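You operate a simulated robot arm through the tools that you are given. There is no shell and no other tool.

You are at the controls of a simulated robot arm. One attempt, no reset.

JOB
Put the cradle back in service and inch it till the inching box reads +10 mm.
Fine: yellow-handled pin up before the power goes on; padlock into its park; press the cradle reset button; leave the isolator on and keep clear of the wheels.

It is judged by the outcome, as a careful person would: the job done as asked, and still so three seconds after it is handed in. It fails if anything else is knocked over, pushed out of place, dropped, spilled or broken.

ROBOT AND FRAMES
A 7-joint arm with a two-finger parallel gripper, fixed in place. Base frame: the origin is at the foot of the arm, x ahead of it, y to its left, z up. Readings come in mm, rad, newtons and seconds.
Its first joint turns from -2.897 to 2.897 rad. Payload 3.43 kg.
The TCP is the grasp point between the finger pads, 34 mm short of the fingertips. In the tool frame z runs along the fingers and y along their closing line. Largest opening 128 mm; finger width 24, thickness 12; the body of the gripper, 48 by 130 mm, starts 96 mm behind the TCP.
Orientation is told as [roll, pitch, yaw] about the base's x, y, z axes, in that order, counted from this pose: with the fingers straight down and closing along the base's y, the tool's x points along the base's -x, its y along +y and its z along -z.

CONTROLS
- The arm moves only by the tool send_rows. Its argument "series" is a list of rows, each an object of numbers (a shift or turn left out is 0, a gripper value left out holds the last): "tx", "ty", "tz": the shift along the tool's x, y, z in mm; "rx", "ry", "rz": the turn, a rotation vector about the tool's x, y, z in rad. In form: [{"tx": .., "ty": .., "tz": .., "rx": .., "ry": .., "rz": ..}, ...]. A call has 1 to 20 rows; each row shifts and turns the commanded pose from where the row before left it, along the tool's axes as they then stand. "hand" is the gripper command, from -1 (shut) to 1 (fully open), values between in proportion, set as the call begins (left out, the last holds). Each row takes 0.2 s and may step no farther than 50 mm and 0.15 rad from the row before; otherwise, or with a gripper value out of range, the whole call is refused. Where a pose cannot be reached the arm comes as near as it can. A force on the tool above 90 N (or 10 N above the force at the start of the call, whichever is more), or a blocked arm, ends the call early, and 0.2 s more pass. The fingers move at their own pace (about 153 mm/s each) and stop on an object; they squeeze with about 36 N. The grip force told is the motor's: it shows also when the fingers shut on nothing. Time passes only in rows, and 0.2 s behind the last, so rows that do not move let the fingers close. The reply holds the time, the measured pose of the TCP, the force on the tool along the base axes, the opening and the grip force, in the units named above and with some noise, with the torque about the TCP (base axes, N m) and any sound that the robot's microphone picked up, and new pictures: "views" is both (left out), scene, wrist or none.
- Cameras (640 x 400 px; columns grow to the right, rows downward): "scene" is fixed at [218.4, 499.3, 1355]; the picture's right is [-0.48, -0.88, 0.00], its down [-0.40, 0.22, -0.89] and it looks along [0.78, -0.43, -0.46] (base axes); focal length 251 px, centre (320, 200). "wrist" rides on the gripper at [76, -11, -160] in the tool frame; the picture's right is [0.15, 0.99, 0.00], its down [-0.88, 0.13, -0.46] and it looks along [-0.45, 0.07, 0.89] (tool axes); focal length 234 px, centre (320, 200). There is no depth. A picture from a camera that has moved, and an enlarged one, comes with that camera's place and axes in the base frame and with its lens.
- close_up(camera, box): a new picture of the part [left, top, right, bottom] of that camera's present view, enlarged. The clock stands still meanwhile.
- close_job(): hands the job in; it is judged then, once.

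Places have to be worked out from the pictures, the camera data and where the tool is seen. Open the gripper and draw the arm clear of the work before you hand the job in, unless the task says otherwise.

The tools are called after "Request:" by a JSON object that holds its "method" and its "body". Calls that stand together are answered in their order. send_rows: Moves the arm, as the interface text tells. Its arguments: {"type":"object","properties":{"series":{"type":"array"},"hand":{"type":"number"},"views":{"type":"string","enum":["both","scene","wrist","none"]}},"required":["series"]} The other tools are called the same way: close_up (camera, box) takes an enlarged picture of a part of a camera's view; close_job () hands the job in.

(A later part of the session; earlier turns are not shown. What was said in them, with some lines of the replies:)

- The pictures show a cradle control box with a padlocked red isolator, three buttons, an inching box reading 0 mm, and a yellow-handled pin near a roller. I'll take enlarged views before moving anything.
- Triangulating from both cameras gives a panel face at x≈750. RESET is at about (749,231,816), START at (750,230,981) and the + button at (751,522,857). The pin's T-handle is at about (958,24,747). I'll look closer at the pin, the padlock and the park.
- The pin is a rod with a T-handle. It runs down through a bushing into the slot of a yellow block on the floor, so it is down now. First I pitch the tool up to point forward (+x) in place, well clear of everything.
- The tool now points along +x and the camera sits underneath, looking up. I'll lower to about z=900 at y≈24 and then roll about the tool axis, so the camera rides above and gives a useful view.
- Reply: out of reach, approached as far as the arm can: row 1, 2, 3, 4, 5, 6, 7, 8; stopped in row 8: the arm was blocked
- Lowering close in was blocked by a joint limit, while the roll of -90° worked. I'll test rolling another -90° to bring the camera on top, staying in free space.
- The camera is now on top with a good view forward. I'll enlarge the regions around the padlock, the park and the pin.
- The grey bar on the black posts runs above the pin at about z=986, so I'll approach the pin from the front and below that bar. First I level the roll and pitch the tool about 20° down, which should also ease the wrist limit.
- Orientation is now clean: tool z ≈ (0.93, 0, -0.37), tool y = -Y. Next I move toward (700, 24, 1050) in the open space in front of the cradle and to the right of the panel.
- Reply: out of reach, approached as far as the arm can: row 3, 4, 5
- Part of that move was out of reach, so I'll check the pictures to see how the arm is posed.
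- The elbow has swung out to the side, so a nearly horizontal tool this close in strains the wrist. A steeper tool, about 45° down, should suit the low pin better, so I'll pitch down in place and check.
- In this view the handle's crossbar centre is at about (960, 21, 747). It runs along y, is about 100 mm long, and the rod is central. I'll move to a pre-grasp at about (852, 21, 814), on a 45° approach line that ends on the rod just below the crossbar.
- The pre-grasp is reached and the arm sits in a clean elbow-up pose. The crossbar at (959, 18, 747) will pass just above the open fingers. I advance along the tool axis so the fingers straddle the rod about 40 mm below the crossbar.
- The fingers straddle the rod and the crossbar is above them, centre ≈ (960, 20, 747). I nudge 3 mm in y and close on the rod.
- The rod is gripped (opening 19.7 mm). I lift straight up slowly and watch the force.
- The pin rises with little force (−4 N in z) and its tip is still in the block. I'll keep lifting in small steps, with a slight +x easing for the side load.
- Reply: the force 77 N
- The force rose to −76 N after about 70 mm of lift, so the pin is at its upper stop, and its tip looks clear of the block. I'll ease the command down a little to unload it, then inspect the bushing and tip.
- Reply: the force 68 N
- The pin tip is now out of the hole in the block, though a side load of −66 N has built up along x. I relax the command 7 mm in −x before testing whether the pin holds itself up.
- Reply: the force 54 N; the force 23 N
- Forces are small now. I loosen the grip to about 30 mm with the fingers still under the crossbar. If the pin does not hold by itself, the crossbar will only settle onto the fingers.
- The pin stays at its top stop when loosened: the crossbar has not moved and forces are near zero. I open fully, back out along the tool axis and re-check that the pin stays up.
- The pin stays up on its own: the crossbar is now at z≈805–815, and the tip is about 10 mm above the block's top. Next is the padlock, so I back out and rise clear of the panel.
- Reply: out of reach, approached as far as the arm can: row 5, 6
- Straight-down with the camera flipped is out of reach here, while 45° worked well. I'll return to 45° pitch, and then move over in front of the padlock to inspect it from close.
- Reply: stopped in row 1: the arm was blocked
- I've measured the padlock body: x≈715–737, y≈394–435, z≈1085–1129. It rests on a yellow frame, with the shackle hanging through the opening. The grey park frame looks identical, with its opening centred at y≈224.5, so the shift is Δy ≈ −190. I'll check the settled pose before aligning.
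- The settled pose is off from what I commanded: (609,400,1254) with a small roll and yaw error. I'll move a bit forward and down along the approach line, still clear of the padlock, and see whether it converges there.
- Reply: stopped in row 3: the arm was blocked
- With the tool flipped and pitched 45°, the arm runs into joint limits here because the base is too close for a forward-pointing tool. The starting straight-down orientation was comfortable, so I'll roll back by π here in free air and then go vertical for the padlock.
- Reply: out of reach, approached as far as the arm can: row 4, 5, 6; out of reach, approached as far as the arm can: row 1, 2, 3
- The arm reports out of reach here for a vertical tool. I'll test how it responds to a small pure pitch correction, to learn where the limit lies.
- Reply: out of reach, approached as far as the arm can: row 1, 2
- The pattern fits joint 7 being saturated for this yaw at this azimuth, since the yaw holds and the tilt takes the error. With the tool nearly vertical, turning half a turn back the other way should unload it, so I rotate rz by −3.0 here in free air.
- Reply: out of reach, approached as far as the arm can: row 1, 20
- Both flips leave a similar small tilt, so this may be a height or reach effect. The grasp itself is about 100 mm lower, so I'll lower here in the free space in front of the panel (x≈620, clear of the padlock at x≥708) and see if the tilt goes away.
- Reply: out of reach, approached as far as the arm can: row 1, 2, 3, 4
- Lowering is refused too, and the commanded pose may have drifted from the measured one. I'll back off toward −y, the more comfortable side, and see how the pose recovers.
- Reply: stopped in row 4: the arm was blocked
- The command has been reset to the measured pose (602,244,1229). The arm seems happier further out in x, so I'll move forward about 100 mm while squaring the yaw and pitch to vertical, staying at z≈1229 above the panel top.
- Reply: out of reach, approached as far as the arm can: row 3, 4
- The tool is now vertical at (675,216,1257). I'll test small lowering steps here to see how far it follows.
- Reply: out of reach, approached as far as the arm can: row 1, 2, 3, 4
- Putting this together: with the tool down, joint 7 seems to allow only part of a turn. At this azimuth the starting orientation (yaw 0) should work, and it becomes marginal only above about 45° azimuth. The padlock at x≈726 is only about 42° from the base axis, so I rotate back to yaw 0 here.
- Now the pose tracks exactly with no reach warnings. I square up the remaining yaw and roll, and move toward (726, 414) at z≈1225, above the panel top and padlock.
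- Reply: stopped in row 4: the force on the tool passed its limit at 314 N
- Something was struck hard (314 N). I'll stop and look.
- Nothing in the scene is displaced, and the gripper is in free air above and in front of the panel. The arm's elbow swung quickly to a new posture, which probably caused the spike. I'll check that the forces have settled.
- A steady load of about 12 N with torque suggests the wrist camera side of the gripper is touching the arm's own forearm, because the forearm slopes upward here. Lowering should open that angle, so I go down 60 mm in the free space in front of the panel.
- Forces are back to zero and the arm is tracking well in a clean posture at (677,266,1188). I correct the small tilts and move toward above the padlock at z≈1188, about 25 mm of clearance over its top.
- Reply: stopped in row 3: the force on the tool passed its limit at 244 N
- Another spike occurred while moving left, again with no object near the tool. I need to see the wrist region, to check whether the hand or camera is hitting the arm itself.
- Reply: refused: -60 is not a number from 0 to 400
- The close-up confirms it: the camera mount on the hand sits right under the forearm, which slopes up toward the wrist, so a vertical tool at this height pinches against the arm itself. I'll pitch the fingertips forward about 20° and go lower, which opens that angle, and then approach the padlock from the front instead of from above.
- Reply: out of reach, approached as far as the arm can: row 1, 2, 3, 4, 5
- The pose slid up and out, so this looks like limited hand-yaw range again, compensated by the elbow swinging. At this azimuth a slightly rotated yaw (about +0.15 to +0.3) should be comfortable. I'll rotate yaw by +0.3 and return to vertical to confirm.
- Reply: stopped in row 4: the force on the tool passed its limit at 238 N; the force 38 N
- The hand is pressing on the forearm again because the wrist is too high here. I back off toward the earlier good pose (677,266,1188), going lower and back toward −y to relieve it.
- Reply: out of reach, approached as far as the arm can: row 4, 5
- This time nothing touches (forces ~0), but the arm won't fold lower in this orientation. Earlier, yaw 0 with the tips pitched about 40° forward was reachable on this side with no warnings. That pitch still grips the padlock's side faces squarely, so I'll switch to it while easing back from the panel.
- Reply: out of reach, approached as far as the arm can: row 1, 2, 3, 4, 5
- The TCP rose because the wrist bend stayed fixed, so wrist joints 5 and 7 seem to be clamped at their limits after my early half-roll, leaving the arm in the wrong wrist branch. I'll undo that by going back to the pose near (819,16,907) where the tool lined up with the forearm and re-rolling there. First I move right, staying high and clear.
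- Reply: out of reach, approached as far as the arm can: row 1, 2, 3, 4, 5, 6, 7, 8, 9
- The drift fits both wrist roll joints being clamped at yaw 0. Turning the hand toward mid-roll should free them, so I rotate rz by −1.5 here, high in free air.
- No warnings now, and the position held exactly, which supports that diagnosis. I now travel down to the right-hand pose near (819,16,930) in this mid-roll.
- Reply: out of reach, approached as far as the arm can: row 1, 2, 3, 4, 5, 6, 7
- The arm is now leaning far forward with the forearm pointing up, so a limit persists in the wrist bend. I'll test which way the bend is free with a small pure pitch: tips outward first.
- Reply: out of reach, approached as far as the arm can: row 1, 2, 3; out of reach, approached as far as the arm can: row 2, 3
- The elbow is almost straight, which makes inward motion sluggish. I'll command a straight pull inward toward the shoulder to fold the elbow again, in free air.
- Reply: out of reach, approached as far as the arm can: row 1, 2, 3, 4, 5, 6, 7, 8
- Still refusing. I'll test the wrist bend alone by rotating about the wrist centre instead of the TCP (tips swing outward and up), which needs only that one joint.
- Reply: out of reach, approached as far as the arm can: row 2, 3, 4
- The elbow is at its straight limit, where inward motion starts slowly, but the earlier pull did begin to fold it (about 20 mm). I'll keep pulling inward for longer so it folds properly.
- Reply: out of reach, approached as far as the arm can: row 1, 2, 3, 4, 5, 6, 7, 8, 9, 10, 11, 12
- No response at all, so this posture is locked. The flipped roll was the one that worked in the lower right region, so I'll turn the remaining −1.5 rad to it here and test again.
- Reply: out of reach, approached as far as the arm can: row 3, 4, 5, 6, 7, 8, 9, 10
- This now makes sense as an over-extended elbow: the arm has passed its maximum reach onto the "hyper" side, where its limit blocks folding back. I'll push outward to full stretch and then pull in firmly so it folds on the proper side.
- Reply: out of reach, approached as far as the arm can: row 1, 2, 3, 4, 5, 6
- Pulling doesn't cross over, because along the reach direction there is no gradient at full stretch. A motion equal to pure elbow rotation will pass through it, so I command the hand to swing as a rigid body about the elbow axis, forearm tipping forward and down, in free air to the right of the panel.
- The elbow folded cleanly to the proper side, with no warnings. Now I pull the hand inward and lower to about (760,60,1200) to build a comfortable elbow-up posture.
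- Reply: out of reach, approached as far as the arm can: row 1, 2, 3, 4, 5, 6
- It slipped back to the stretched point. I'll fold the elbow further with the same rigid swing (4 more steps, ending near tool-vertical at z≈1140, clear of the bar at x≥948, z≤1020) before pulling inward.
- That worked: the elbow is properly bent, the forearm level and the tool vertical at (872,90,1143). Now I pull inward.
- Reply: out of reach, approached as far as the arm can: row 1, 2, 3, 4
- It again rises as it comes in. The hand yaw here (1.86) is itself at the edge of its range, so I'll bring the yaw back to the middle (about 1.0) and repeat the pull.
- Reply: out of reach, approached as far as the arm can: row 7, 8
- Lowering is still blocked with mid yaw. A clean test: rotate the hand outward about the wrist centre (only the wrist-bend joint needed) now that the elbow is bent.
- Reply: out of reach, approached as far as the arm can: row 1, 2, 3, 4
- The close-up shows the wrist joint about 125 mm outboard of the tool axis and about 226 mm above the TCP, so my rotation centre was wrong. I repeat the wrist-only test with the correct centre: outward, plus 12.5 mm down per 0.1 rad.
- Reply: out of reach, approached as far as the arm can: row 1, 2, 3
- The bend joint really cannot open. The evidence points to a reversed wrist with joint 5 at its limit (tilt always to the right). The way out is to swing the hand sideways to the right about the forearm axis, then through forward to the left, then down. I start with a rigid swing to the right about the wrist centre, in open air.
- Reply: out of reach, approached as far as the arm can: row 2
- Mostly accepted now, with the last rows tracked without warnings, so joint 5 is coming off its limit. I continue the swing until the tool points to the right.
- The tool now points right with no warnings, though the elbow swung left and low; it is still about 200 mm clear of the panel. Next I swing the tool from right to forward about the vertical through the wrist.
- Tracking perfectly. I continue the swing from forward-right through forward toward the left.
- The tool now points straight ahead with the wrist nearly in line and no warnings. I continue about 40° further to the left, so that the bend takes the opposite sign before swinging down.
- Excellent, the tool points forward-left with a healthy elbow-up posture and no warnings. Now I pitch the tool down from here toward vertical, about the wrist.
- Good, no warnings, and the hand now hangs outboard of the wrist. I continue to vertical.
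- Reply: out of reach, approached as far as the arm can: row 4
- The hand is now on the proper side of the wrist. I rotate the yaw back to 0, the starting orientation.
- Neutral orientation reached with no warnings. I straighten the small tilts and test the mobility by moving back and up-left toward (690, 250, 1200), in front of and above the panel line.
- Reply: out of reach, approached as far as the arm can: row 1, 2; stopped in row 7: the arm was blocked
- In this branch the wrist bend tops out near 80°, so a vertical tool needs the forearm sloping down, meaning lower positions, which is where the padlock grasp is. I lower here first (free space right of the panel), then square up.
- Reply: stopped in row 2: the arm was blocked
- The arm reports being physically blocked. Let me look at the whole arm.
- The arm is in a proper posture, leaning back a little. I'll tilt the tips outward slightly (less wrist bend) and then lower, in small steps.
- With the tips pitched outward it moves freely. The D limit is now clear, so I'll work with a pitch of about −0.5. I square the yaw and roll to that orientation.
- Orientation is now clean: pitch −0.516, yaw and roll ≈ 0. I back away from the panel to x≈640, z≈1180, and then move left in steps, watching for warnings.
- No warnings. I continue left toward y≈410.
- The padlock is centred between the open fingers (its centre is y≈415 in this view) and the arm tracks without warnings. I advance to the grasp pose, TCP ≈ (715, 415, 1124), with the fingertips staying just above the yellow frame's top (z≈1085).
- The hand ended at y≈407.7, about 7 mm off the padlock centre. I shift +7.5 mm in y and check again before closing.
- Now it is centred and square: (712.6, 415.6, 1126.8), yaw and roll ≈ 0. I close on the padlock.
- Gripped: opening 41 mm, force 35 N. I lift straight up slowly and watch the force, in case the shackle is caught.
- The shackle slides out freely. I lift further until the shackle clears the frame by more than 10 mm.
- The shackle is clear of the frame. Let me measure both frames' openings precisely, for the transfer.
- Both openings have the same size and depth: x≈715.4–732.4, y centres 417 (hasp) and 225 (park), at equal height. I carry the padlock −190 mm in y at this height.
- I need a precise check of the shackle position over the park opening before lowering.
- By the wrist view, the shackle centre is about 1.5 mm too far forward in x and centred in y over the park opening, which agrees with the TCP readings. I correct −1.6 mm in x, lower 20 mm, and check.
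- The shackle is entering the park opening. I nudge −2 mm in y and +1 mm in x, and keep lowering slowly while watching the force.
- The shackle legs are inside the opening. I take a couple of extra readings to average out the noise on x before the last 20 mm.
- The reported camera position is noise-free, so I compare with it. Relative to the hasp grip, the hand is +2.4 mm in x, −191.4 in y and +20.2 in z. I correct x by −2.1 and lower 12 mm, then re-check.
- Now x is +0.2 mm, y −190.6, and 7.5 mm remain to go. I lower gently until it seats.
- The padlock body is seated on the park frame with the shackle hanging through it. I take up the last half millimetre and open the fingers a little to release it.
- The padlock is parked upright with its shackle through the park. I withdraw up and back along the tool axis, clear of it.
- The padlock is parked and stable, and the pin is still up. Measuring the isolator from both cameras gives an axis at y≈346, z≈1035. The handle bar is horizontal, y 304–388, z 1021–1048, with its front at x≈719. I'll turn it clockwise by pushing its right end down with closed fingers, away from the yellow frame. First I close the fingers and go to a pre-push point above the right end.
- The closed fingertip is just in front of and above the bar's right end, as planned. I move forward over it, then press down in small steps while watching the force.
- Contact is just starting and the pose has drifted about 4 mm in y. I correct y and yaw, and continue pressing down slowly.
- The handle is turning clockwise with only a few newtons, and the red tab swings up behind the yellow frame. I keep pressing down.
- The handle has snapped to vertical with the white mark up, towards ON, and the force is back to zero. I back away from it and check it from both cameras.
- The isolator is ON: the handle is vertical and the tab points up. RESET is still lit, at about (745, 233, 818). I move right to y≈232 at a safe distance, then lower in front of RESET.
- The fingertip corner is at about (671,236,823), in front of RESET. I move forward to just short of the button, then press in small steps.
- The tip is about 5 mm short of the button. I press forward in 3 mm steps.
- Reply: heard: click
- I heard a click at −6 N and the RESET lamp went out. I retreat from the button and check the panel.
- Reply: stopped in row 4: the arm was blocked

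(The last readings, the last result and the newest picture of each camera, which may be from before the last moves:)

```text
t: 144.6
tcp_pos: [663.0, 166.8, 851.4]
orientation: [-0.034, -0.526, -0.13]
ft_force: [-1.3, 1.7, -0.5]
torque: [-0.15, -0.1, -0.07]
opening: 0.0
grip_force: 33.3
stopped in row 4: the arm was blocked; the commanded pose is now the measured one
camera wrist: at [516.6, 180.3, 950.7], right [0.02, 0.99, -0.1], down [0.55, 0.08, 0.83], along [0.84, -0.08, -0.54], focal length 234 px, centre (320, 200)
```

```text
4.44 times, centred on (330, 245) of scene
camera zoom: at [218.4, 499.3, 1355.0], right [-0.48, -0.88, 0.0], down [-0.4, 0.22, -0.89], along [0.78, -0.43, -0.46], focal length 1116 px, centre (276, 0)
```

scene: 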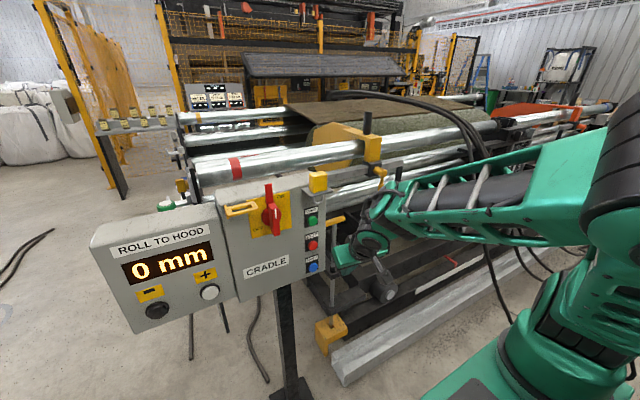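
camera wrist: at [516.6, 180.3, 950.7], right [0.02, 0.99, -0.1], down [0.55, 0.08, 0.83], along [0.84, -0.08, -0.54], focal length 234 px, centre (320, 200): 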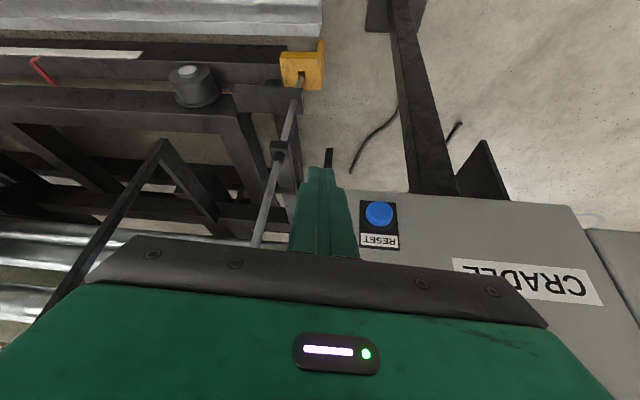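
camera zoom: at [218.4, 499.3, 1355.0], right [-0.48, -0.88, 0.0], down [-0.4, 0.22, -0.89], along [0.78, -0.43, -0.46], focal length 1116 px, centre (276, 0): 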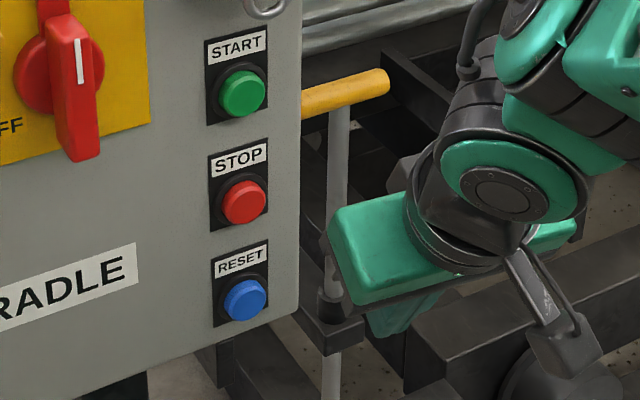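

RESET is now unlit, the isolator is ON and the padlock is parked. The arm drifted sideways while backing out, near a wrist singularity, but touched nothing. I raise it to z≈1000 and square the yaw again.

Request:
{"method": "send_rows", "body": {"series": [{"tx": -5, "tz": -25}, {"tx": -10, "tz": -25, "rz": -0.04}, {"tx": -10, "tz": -25, "rz": -0.05, "rx": -0.015}, {"tx": -10, "tz": -25, "rz": -0.04, "rx": -0.015}, {}], "views": "scene"}}

```text
t: 145.8
tcp_pos: [630.8, 194.0, 957.4]
orientation: [-0.075, -0.52, 0.066]
ft_force: [0.4, 0.4, -0.1]
torque: [0.01, 0.01, 0.02]
opening: 0.0
grip_force: 33.1
```

scene: 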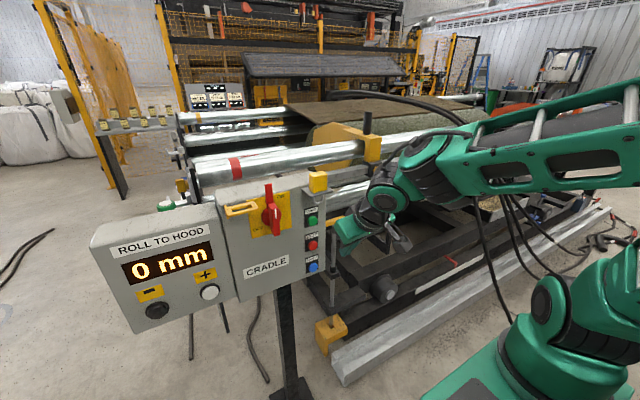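

Request:
{"method": "send_rows", "body": {"series": [{"tx": -20, "tz": -30, "rz": 0.033, "rx": -0.037}, {"tx": -20, "tz": -30, "rz": 0.033, "rx": -0.037}, {"ty": 30}, {"ty": 30}, {"ty": 30}, {"ty": 30}, {}], "views": "none"}}

```text
t: 147.4
tcp_pos: [633.3, 319.5, 1032.8]
orientation: [0.04, -0.518, -0.006]
ft_force: [-0.1, -0.6, 0.0]
torque: [-0.01, 0.03, 0.02]
opening: 0.1
grip_force: 32.7
```

Request:
{"method": "send_rows", "body": {"series": [{"ty": 30}, {"ty": 30}, {"ty": 30}, {}], "views": "none"}}

Request:
{"method": "send_rows", "body": {"series": [{"ty": 30}, {"ty": 30}, {"ty": 30}, {}]}}

```text
t: 148.4
tcp_pos: [636.4, 403.1, 1047.5]
orientation: [0.086, -0.5, -0.035]
ft_force: [0.3, -0.6, 0.2]
torque: [0.02, -0.01, 0.01]
opening: 0.0
grip_force: 32.6
```

```text
t: 149.4
tcp_pos: [629.8, 499.0, 1039.4]
orientation: [0.041, -0.521, -0.005]
ft_force: [1.0, 0.2, 0.1]
torque: [-0.01, 0.02, 0.01]
opening: 0.0
grip_force: 32.7
camera wrist: at [484.7, 482.2, 1138.8], right [-0.14, 0.99, -0.04], down [0.54, 0.11, 0.84], along [0.83, 0.1, -0.55], focal length 234 px, centre (320, 200)
```

scene: 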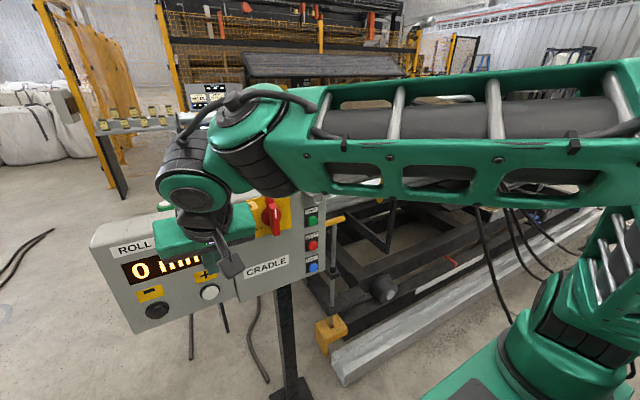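
wrist: 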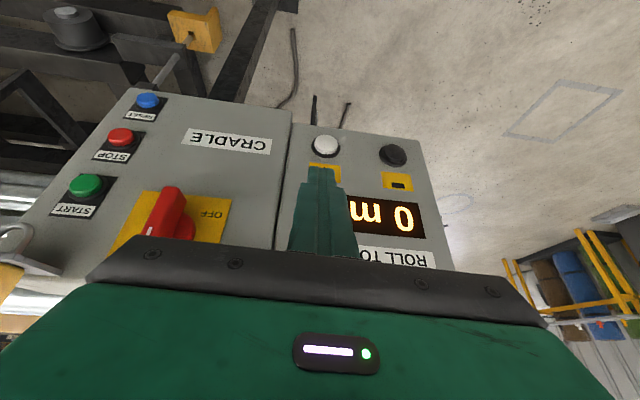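

The arm is now in front of the inching box, and the + button reads at about (750, 519, 856). I lower to its height at a standoff, in steps.

Request:
{"method": "send_rows", "body": {"series": [{"tx": 12.3, "tz": 21.8, "ty": 4}, {"tx": 12.3, "tz": 21.8, "ty": 4}, {"tx": 12.3, "tz": 21.8, "ty": 4}, {}], "views": "none"}}

Request:
{"method": "send_rows", "body": {"series": [{"tx": 12.3, "tz": 21.8, "ty": 3}, {"tx": 12.3, "tz": 21.8, "ty": 3}, {"tx": 12.3, "tz": 21.8, "ty": 3}, {}]}}

```text
t: 150.4
tcp_pos: [629.8, 513.7, 965.3]
orientation: [0.043, -0.52, -0.008]
ft_force: [0.1, -1.1, -0.4]
torque: [0.01, 0.03, -0.02]
opening: 0.1
grip_force: 32.8
```

```text
t: 151.4
tcp_pos: [629.9, 524.7, 891.2]
orientation: [0.042, -0.52, -0.006]
ft_force: [-0.1, 0.4, 0.0]
torque: [0.01, -0.02, -0.04]
opening: 0.1
grip_force: 33.2
camera wrist: at [484.2, 507.3, 990.2], right [-0.14, 0.99, -0.04], down [0.54, 0.11, 0.84], along [0.83, 0.1, -0.55], focal length 234 px, centre (320, 200)
```

scene: 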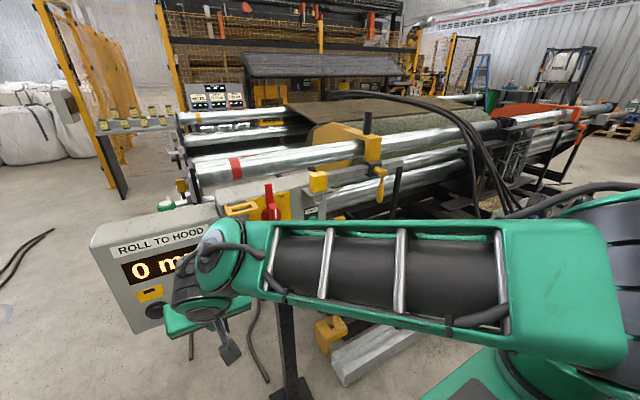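
wrist: 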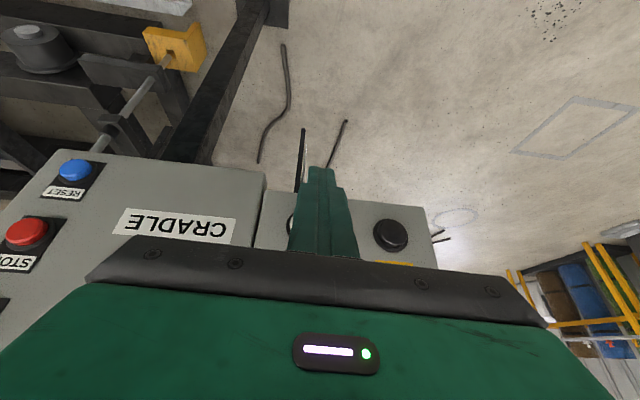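

The fingertip corner is about 90 mm in front of the + button, 4 mm left and 10 mm high. I move in to just short of it.

Request:
{"method": "send_rows", "body": {"series": [{"tx": -21.7, "tz": 15.9, "ty": -1.3}, {"tx": -21.7, "tz": 15.9, "ty": -1.3}, {"tx": -21.7, "tz": 15.9, "ty": -1.3}, {}]}}

Request:
{"method": "close_up", "body": {"camera": "scene", "box": [90, 200, 310, 350]}}

Request:
{"method": "close_up", "body": {"camera": "wrist", "box": [220, 120, 460, 270]}}

```text
t: 152.4
tcp_pos: [711.0, 521.9, 880.1]
orientation: [0.041, -0.522, -0.005]
ft_force: [-1.0, -0.1, -0.6]
torque: [0.02, 0.04, 0.01]
opening: 0.1
grip_force: 33.1
camera wrist: at [564.9, 503.5, 980.9], right [-0.14, 0.99, -0.04], down [0.54, 0.11, 0.84], along [0.83, 0.1, -0.55], focal length 234 px, centre (320, 200)
```

scene: 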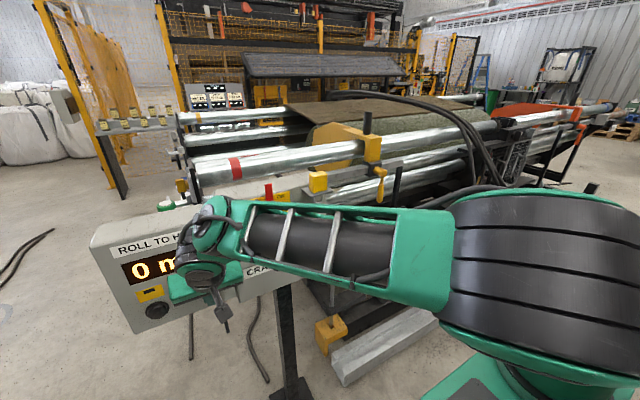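
wrist: 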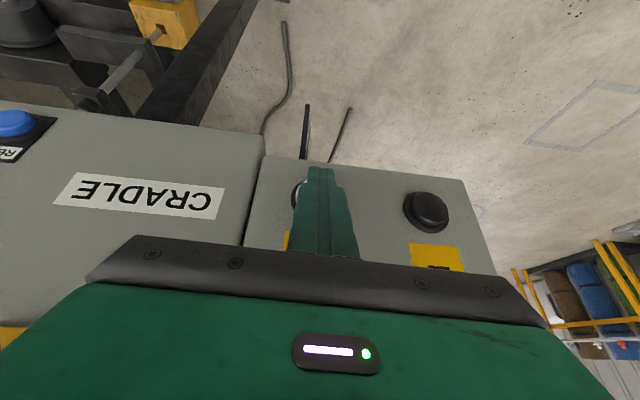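

```text
2.67 times, centred on (200, 275) of scene
camera zoom: at [218.4, 499.3, 1355.0], right [-0.48, -0.88, 0.0], down [-0.4, 0.22, -0.89], along [0.78, -0.43, -0.46], focal length 670 px, centre (640, 0)
```

zoom: 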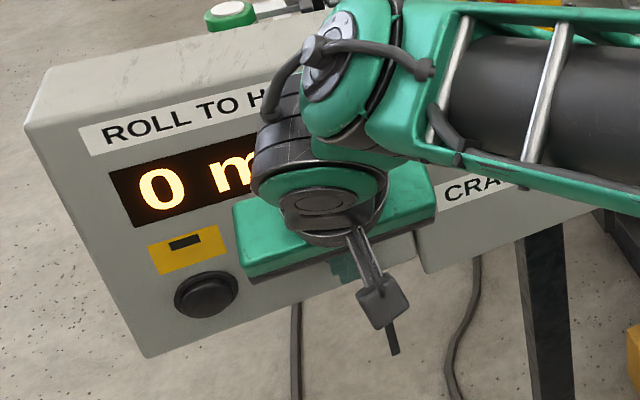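

```text
2.67 times, centred on (340, 195) of wrist
camera zoom: at [564.9, 503.5, 980.9], right [-0.14, 0.99, -0.04], down [0.54, 0.11, 0.84], along [0.83, 0.1, -0.55], focal length 624 px, centre (267, 213)
```

zoom: 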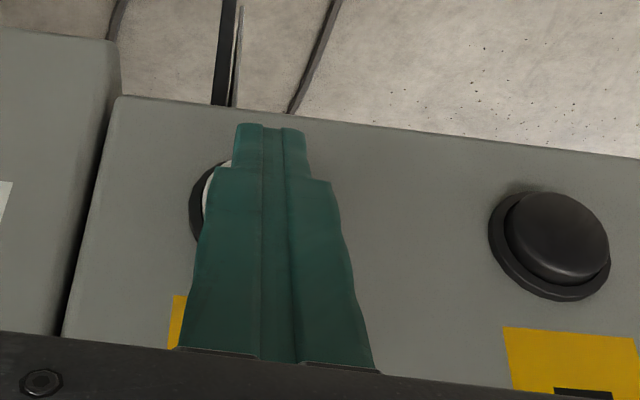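

Aligned within 2–3 mm. I close the remaining gap in small steps, watching the display and the force.

Request:
{"method": "send_rows", "body": {"series": [{"tx": -2.6, "tz": 1.5}, {"tx": -2.6, "tz": 1.5}, {}], "views": "none"}}

Request:
{"method": "close_up", "body": {"camera": "scene", "box": [100, 220, 260, 320]}}

```text
t: 153.2
tcp_pos: [716.5, 521.6, 882.6]
orientation: [0.043, -0.52, -0.005]
ft_force: [-0.2, -0.5, -0.7]
torque: [-0.01, -0.01, 0.01]
opening: 0.0
grip_force: 32.7
```

```text
4.00 times, centred on (180, 270) of scene
camera zoom: at [218.4, 499.3, 1355.0], right [-0.48, -0.88, 0.0], down [-0.4, 0.22, -0.89], along [0.78, -0.43, -0.46], focal length 1005 px, centre (880, -80)
```

zoom: 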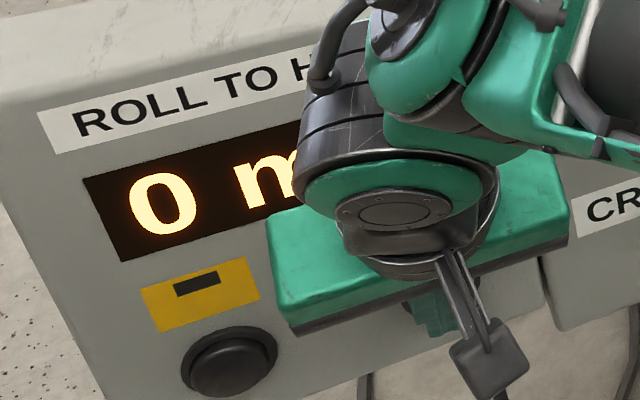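

Request:
{"method": "send_rows", "body": {"series": [{"tx": -2.2, "tz": 1.25}, {}], "views": "none"}}

Request:
{"method": "close_up", "body": {"camera": "scene", "box": [100, 220, 260, 320]}}

```text
t: 153.8
tcp_pos: [718.8, 522.3, 882.1]
orientation: [0.041, -0.519, -0.007]
ft_force: [-0.4, 0.3, -0.1]
torque: [0.01, -0.03, 0.01]
opening: 0.0
grip_force: 33.2
```

```text
4.00 times, centred on (180, 270) of scene
camera zoom: at [218.4, 499.3, 1355.0], right [-0.48, -0.88, 0.0], down [-0.4, 0.22, -0.89], along [0.78, -0.43, -0.46], focal length 1005 px, centre (880, -80)
```

zoom: 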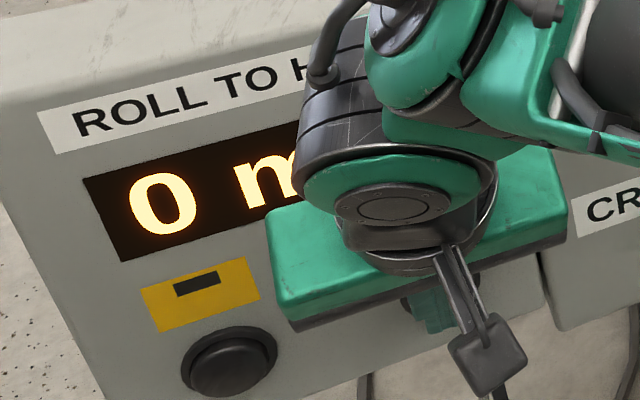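

Request:
{"method": "send_rows", "body": {"series": [{"tx": -2.2, "tz": 1.25}], "views": "none"}}

Request:
{"method": "close_up", "body": {"camera": "scene", "box": [100, 220, 260, 320]}}

```text
t: 154.2
tcp_pos: [723.4, 522.2, 881.6]
orientation: [0.044, -0.519, -0.006]
ft_force: [-2.7, -0.6, 0.4]
torque: [-0.01, 0.0, 0.0]
opening: 0.0
grip_force: 32.9
heard: click
```

```text
4.00 times, centred on (180, 270) of scene
camera zoom: at [218.4, 499.3, 1355.0], right [-0.48, -0.88, 0.0], down [-0.4, 0.22, -0.89], along [0.78, -0.43, -0.46], focal length 1005 px, centre (880, -80)
```

zoom: 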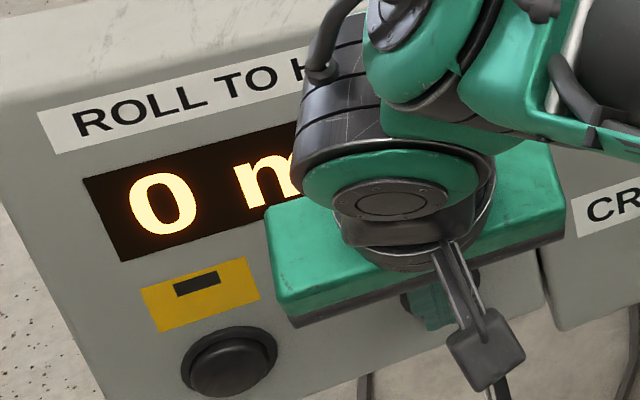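

A click. I release at once and read the display.

Request:
{"method": "send_rows", "body": {"series": [{"tx": 5.2, "tz": -3}], "views": "scene"}}

Request:
{"method": "close_up", "body": {"camera": "scene", "box": [100, 220, 260, 320]}}

```text
t: 154.6
tcp_pos: [715.1, 523.0, 882.3]
orientation: [0.04, -0.52, -0.007]
ft_force: [-0.8, -0.1, 0.2]
torque: [-0.01, 0.0, -0.01]
opening: 0.0
grip_force: 32.4
```

scene: 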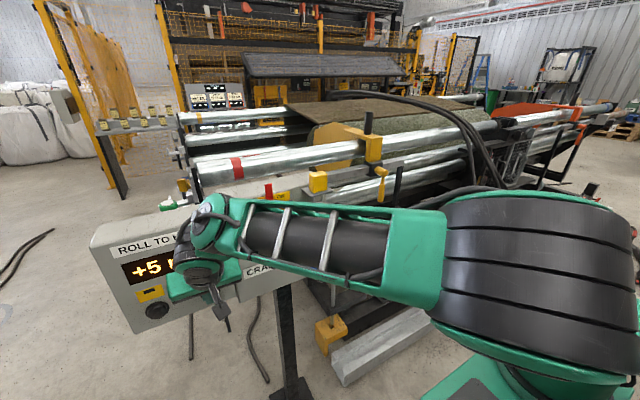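

```text
4.00 times, centred on (180, 270) of scene
camera zoom: at [218.4, 499.3, 1355.0], right [-0.48, -0.88, 0.0], down [-0.4, 0.22, -0.89], along [0.78, -0.43, -0.46], focal length 1005 px, centre (880, -80)
```

zoom: 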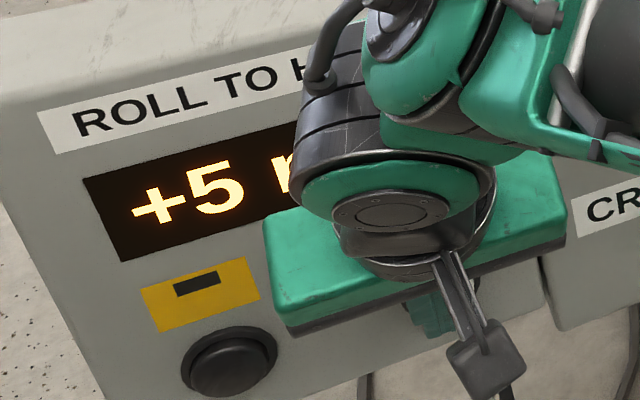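

It reads +5. I wait a moment to see whether the value is stable before the next press.

Request:
{"method": "send_rows", "body": {"series": [{}, {}, {}], "views": "none"}}

Request:
{"method": "close_up", "body": {"camera": "scene", "box": [100, 220, 260, 320]}}

```text
t: 155.4
tcp_pos: [716.9, 522.8, 882.6]
orientation: [0.043, -0.52, -0.006]
ft_force: [0.0, 0.3, 0.9]
torque: [-0.02, -0.03, 0.01]
opening: 0.0
grip_force: 32.8
```

```text
4.00 times, centred on (180, 270) of scene
camera zoom: at [218.4, 499.3, 1355.0], right [-0.48, -0.88, 0.0], down [-0.4, 0.22, -0.89], along [0.78, -0.43, -0.46], focal length 1005 px, centre (880, -80)
```

zoom: 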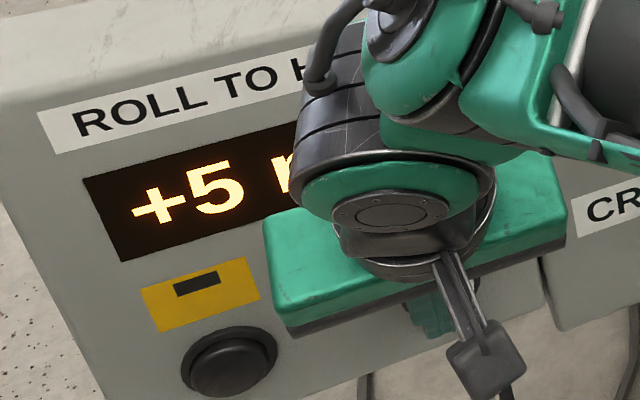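

Stable at +5. I repeat exactly the same short press: approach to just before contact, then one short push and release.

Request:
{"method": "send_rows", "body": {"series": [{"tx": -3.0, "tz": 1.72}, {}], "views": "none"}}

Request:
{"method": "send_rows", "body": {"series": [{"tx": -2.2, "tz": 1.25}], "views": "none"}}

Request:
{"method": "close_up", "body": {"camera": "scene", "box": [100, 220, 260, 320]}}

```text
t: 156.0
tcp_pos: [719.8, 522.2, 881.9]
orientation: [0.041, -0.52, -0.004]
ft_force: [0.0, 0.1, 0.0]
torque: [-0.02, -0.01, 0.01]
opening: 0.1
grip_force: 32.8
```

```text
t: 156.4
tcp_pos: [720.2, 522.6, 882.0]
orientation: [0.042, -0.521, -0.006]
ft_force: [-1.4, -0.7, 0.2]
torque: [-0.02, 0.03, 0.02]
opening: 0.0
grip_force: 32.9
```

```text
4.00 times, centred on (180, 270) of scene
camera zoom: at [218.4, 499.3, 1355.0], right [-0.48, -0.88, 0.0], down [-0.4, 0.22, -0.89], along [0.78, -0.43, -0.46], focal length 1005 px, centre (880, -80)
```

zoom: 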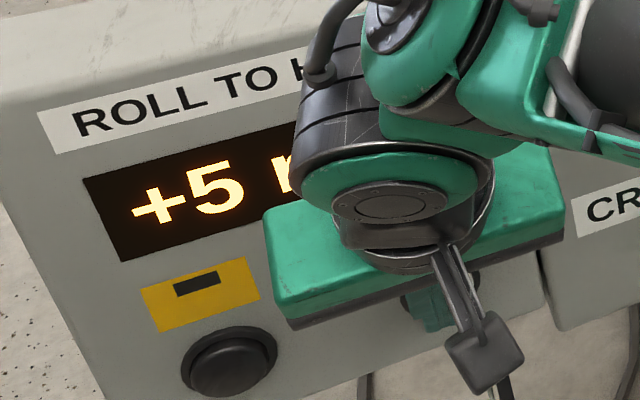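

Touching but no click yet; the display is still +5. One more millimetre.

Request:
{"method": "send_rows", "body": {"series": [{"tx": -1.1, "tz": 0.62}], "views": "none"}}

Request:
{"method": "close_up", "body": {"camera": "scene", "box": [100, 220, 260, 320]}}

```text
t: 156.8
tcp_pos: [722.0, 523.0, 883.0]
orientation: [0.042, -0.521, -0.006]
ft_force: [-2.5, -0.1, -0.7]
torque: [-0.05, 0.08, -0.06]
opening: 0.0
grip_force: 33.3
heard: click
```

```text
4.00 times, centred on (180, 270) of scene
camera zoom: at [218.4, 499.3, 1355.0], right [-0.48, -0.88, 0.0], down [-0.4, 0.22, -0.89], along [0.78, -0.43, -0.46], focal length 1005 px, centre (880, -80)
```

zoom: 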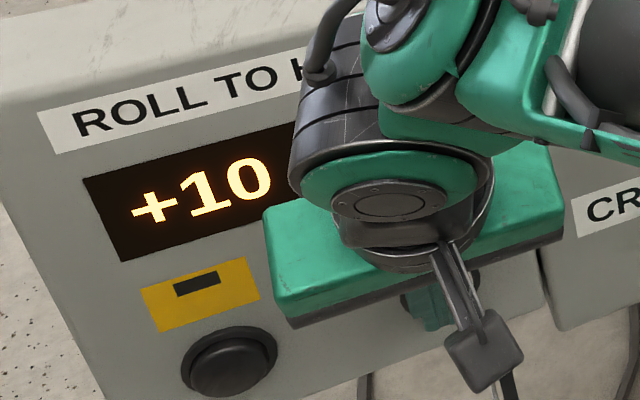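

It clicked and reads +10. I release and back off immediately.

Request:
{"method": "send_rows", "body": {"series": [{"tx": 10, "tz": -5.8}, {"tx": 20, "tz": -11.5}, {"tx": 20, "tz": -11.5}], "views": "scene"}}

Request:
{"method": "close_up", "body": {"camera": "scene", "box": [100, 220, 260, 320]}}

```text
t: 157.6
tcp_pos: [666.0, 522.9, 883.2]
orientation: [0.042, -0.519, -0.006]
ft_force: [-0.6, -1.3, -0.6]
torque: [0.02, -0.02, 0.0]
opening: 0.0
grip_force: 33.2
```

scene: 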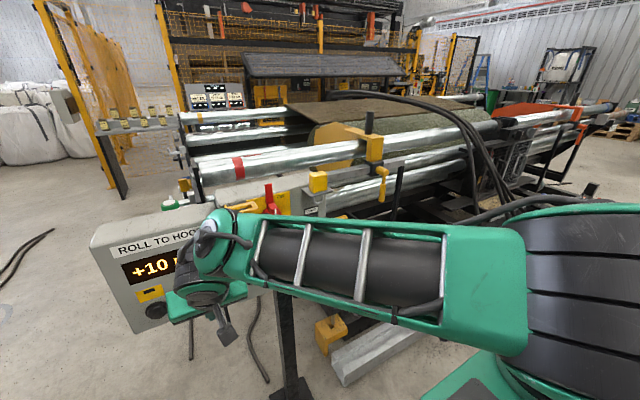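

```text
4.00 times, centred on (180, 270) of scene
camera zoom: at [218.4, 499.3, 1355.0], right [-0.48, -0.88, 0.0], down [-0.4, 0.22, -0.89], along [0.78, -0.43, -0.46], focal length 1005 px, centre (880, -80)
```

zoom: 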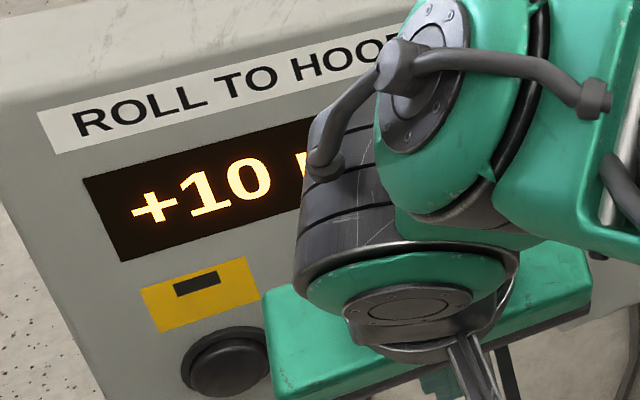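

The display holds at +10. Now I draw the arm clear by reversing the approach: back, then up.

Request:
{"method": "send_rows", "body": {"series": [{"tx": 20, "tz": -11.5}, {"tx": 10, "tz": -7}, {"tx": -12.3, "tz": -21.8}, {"tx": -12.3, "tz": -21.8}, {"tx": -12.3, "tz": -21.8}, {"tx": -12.3, "tz": -21.8}, {}], "views": "none"}}

Request:
{"method": "send_rows", "body": {"series": [{"tx": -12.3, "tz": -21.8, "ty": -5}, {"tx": -12.3, "tz": -21.8, "ty": -5}, {"tx": -12.3, "tz": -21.8, "ty": -5}, {"ty": -25}, {"ty": -25}, {"ty": -25}, {}], "views": "scene"}}

```text
t: 159.2
tcp_pos: [628.3, 518.7, 985.0]
orientation: [0.041, -0.519, -0.005]
ft_force: [0.5, 0.9, -0.3]
torque: [-0.03, 0.0, 0.01]
opening: 0.2
grip_force: 32.6
```

```text
t: 161.0
tcp_pos: [655.8, 391.1, 1066.7]
orientation: [0.055, -0.522, -0.097]
ft_force: [-2.2, 1.6, -1.1]
torque: [-0.23, -0.13, -0.14]
opening: 0.1
grip_force: 32.6
stopped in row 7: the arm was blocked; the commanded pose is now the measured one
```

scene: 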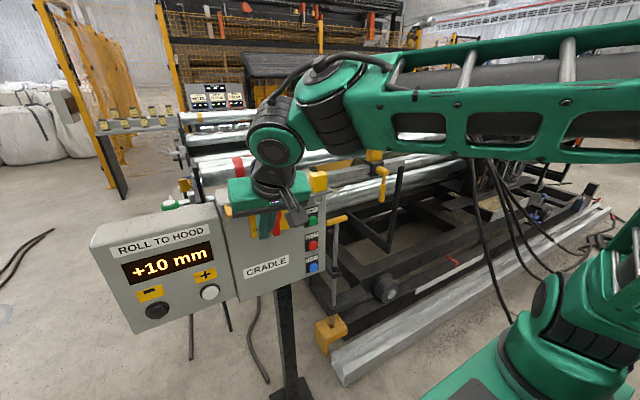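

The display reads "+10 mm". The arm hesitated in free air, so I ease straight back from the panel in small steps.

Request:
{"method": "send_rows", "body": {"series": [{"tx": 13, "tz": -7.5}, {"tx": 13, "tz": -7.5}, {"tx": 13, "tz": -7.5}, {}], "views": "none"}}

Request:
{"method": "send_rows", "body": {"series": [{"tx": -5, "tz": -15}, {"tx": -5, "tz": -15}, {"tx": -5, "tz": -15}, {"tx": -5, "tz": -15}, {}], "hand": 0.3, "views": "scene"}}

```text
t: 162.0
tcp_pos: [604.4, 399.0, 1068.9]
orientation: [0.07, -0.516, -0.086]
ft_force: [0.3, 0.3, 0.4]
torque: [0.04, 0.02, 0.01]
opening: 0.0
grip_force: 33.6
```

```text
t: 163.2
tcp_pos: [586.7, 401.5, 1124.6]
orientation: [0.039, -0.537, -0.065]
ft_force: [-0.1, -0.3, -1.0]
torque: [-0.01, 0.03, 0.01]
opening: 83.0
grip_force: 0.0
```

scene: 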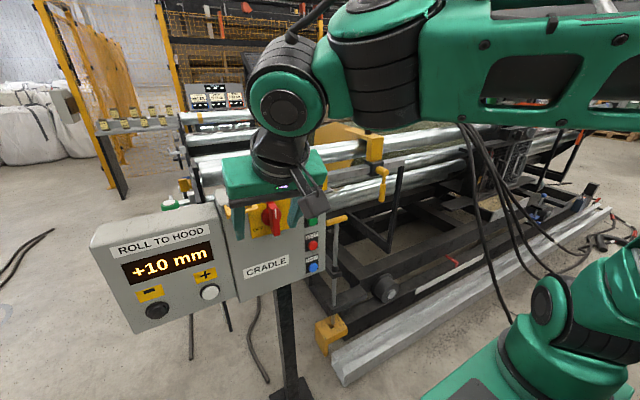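

The gripper is open and over 80 mm clear of everything. I lift a little more, then verify all states.

Request:
{"method": "send_rows", "body": {"series": [{"tx": -6, "tz": -12, "ty": -12}, {"tx": -6, "tz": -12, "ty": -12}, {"tx": -6, "tz": -12, "ty": -12}, {"tx": -6, "tz": -12, "ty": -12}, {}]}}

Request:
{"method": "close_up", "body": {"camera": "scene", "box": [80, 160, 340, 340]}}

Request:
{"method": "close_up", "body": {"camera": "scene", "box": [290, 170, 390, 360]}}

Request:
{"method": "close_up", "body": {"camera": "wrist", "box": [120, 60, 560, 260]}}

```text
t: 164.4
tcp_pos: [580.8, 350.6, 1178.2]
orientation: [0.053, -0.525, -0.065]
ft_force: [0.5, -0.2, 0.1]
torque: [0.05, -0.01, -0.01]
opening: 83.3
grip_force: 0.0
camera wrist: at [433.2, 340.5, 1277.3], right [-0.09, 1.0, -0.03], down [0.54, 0.07, 0.84], along [0.84, 0.06, -0.54], focal length 234 px, centre (320, 200)
```

scene: 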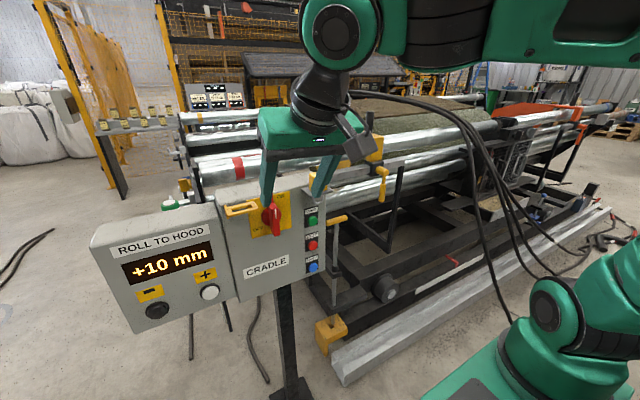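
wrist: 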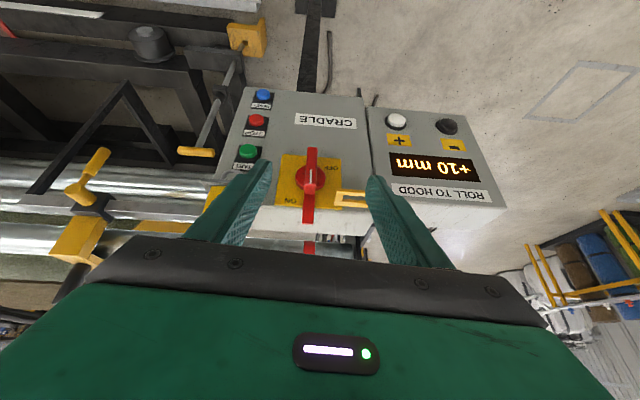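

```text
2.22 times, centred on (210, 250) of scene
camera zoom: at [218.4, 499.3, 1355.0], right [-0.48, -0.88, 0.0], down [-0.4, 0.22, -0.89], along [0.78, -0.43, -0.46], focal length 558 px, centre (564, 89)
```

zoom: 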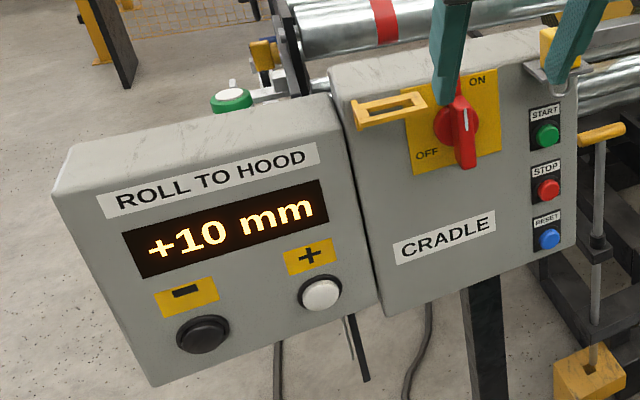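

```text
2.11 times, centred on (340, 265) of scene
camera zoom: at [218.4, 499.3, 1355.0], right [-0.48, -0.88, 0.0], down [-0.4, 0.22, -0.89], along [0.78, -0.43, -0.46], focal length 529 px, centre (278, 63)
```

zoom: 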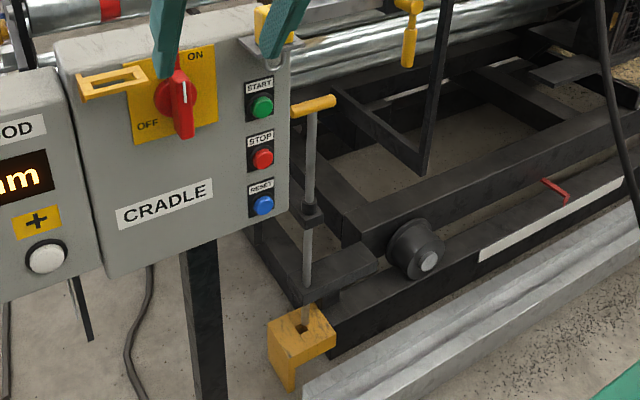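

```text
1.45 times, centred on (340, 160) of wrist
camera zoom: at [433.2, 340.5, 1277.3], right [-0.09, 1.0, -0.03], down [0.54, 0.07, 0.84], along [0.84, 0.06, -0.54], focal length 341 px, centre (291, 258)
```

zoom: 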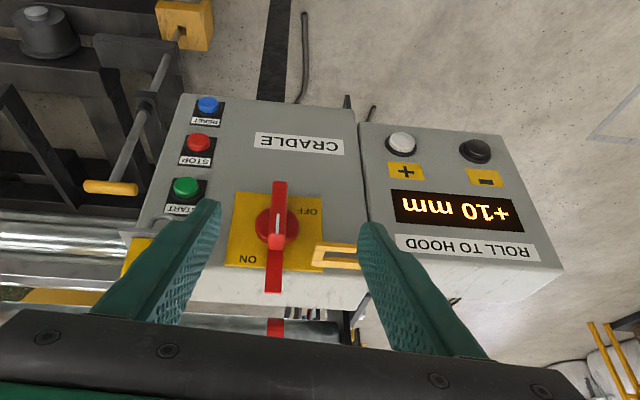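

All states look right: "+10 mm" on the display, isolator ON, RESET lamp out, padlock in the park, pin up above the block. I open the gripper fully, wait a couple of seconds, and confirm that nothing changes.

Request:
{"method": "send_rows", "body": {"series": [{}, {}, {"tz": -15}, {"tz": -15}, {}, {}, {}, {}, {}, {}, {}, {}], "hand": 1, "views": "scene"}}

Request:
{"method": "close_up", "body": {"camera": "scene", "box": [200, 160, 360, 280]}}

Request:
{"method": "close_up", "body": {"camera": "scene", "box": [80, 200, 280, 330]}}

Request:
{"method": "close_up", "body": {"camera": "scene", "box": [318, 255, 350, 345]}}

```text
t: 167.0
tcp_pos: [565.3, 350.1, 1201.7]
orientation: [0.052, -0.527, -0.065]
ft_force: [0.1, -0.5, -0.3]
torque: [-0.02, 0.03, -0.01]
opening: 127.9
grip_force: 0.0
```

scene: 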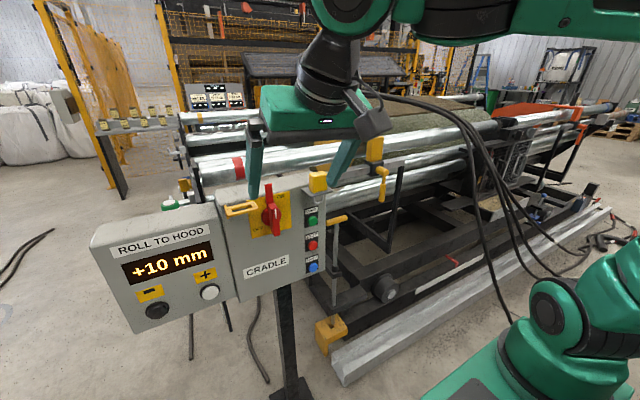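

```text
3.33 times, centred on (280, 220) of scene
camera zoom: at [218.4, 499.3, 1355.0], right [-0.48, -0.88, 0.0], down [-0.4, 0.22, -0.89], along [0.78, -0.43, -0.46], focal length 837 px, centre (453, 133)
```

zoom: 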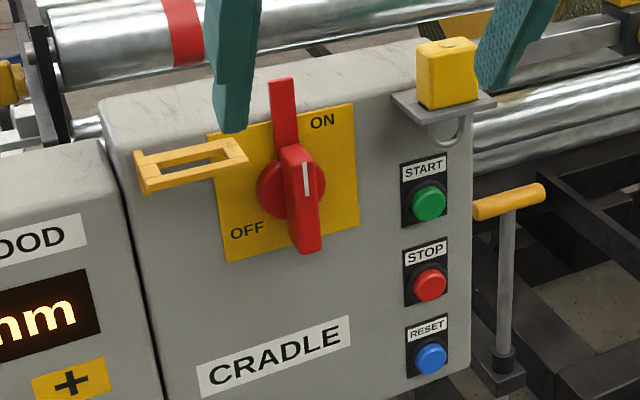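

```text
3.08 times, centred on (180, 265) of scene
camera zoom: at [218.4, 499.3, 1355.0], right [-0.48, -0.88, 0.0], down [-0.4, 0.22, -0.89], along [0.78, -0.43, -0.46], focal length 773 px, centre (751, 0)
```

zoom: 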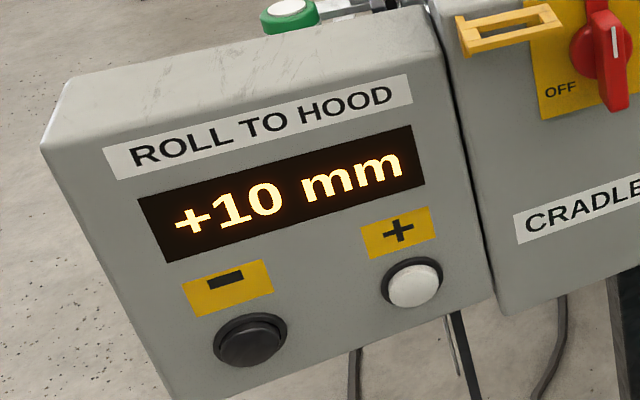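

```text
4.44 times, centred on (334, 300) of scene
camera zoom: at [218.4, 499.3, 1355.0], right [-0.48, -0.88, 0.0], down [-0.4, 0.22, -0.89], along [0.78, -0.43, -0.46], focal length 1116 px, centre (258, -244)
```

zoom: 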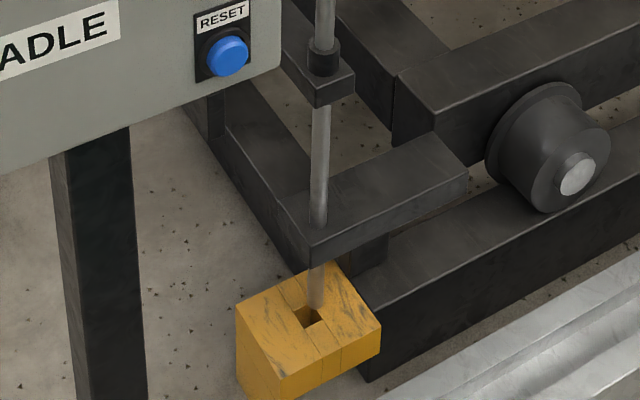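

Everything is as asked and steady. The pin is up, the padlock is in its park, the isolator is left ON and RESET has been pressed. The cradle has inched, the box reads +10 mm, and the arm is clear with the gripper open, so I hand the job in.

Request:
{"method": "close_job", "body": {}}

```text
The job is handed in.
```

The cradle is back in service and the inching box reads +10 mm. The reading had held for about ten seconds when I handed the job in.

- **Pin:** The yellow-handled pin was lifted to its top stop before the power went on. It stays up by itself, with its tip clear of the block.
- **Padlock:** It is off the hasp and sits upright in its park.
- **Isolator:** Turned to ON and left there.
- **Reset:** I pressed the cradle RESET button, heard it click, and its lamp went out.
- **Inching:** Two short presses of +, each moving 5 mm.
- **Arm:** Backed off with the gripper fully open.

While moving about in front of the panel, the arm got into awkward postures. Three times its force limit stopped it, with spikes between 238 N and 314 N. Each time the gripper was in free air, most likely catching on the arm's own forearm. I saw nothing around the machine knocked or moved, and I kept the arm away from the wheels.
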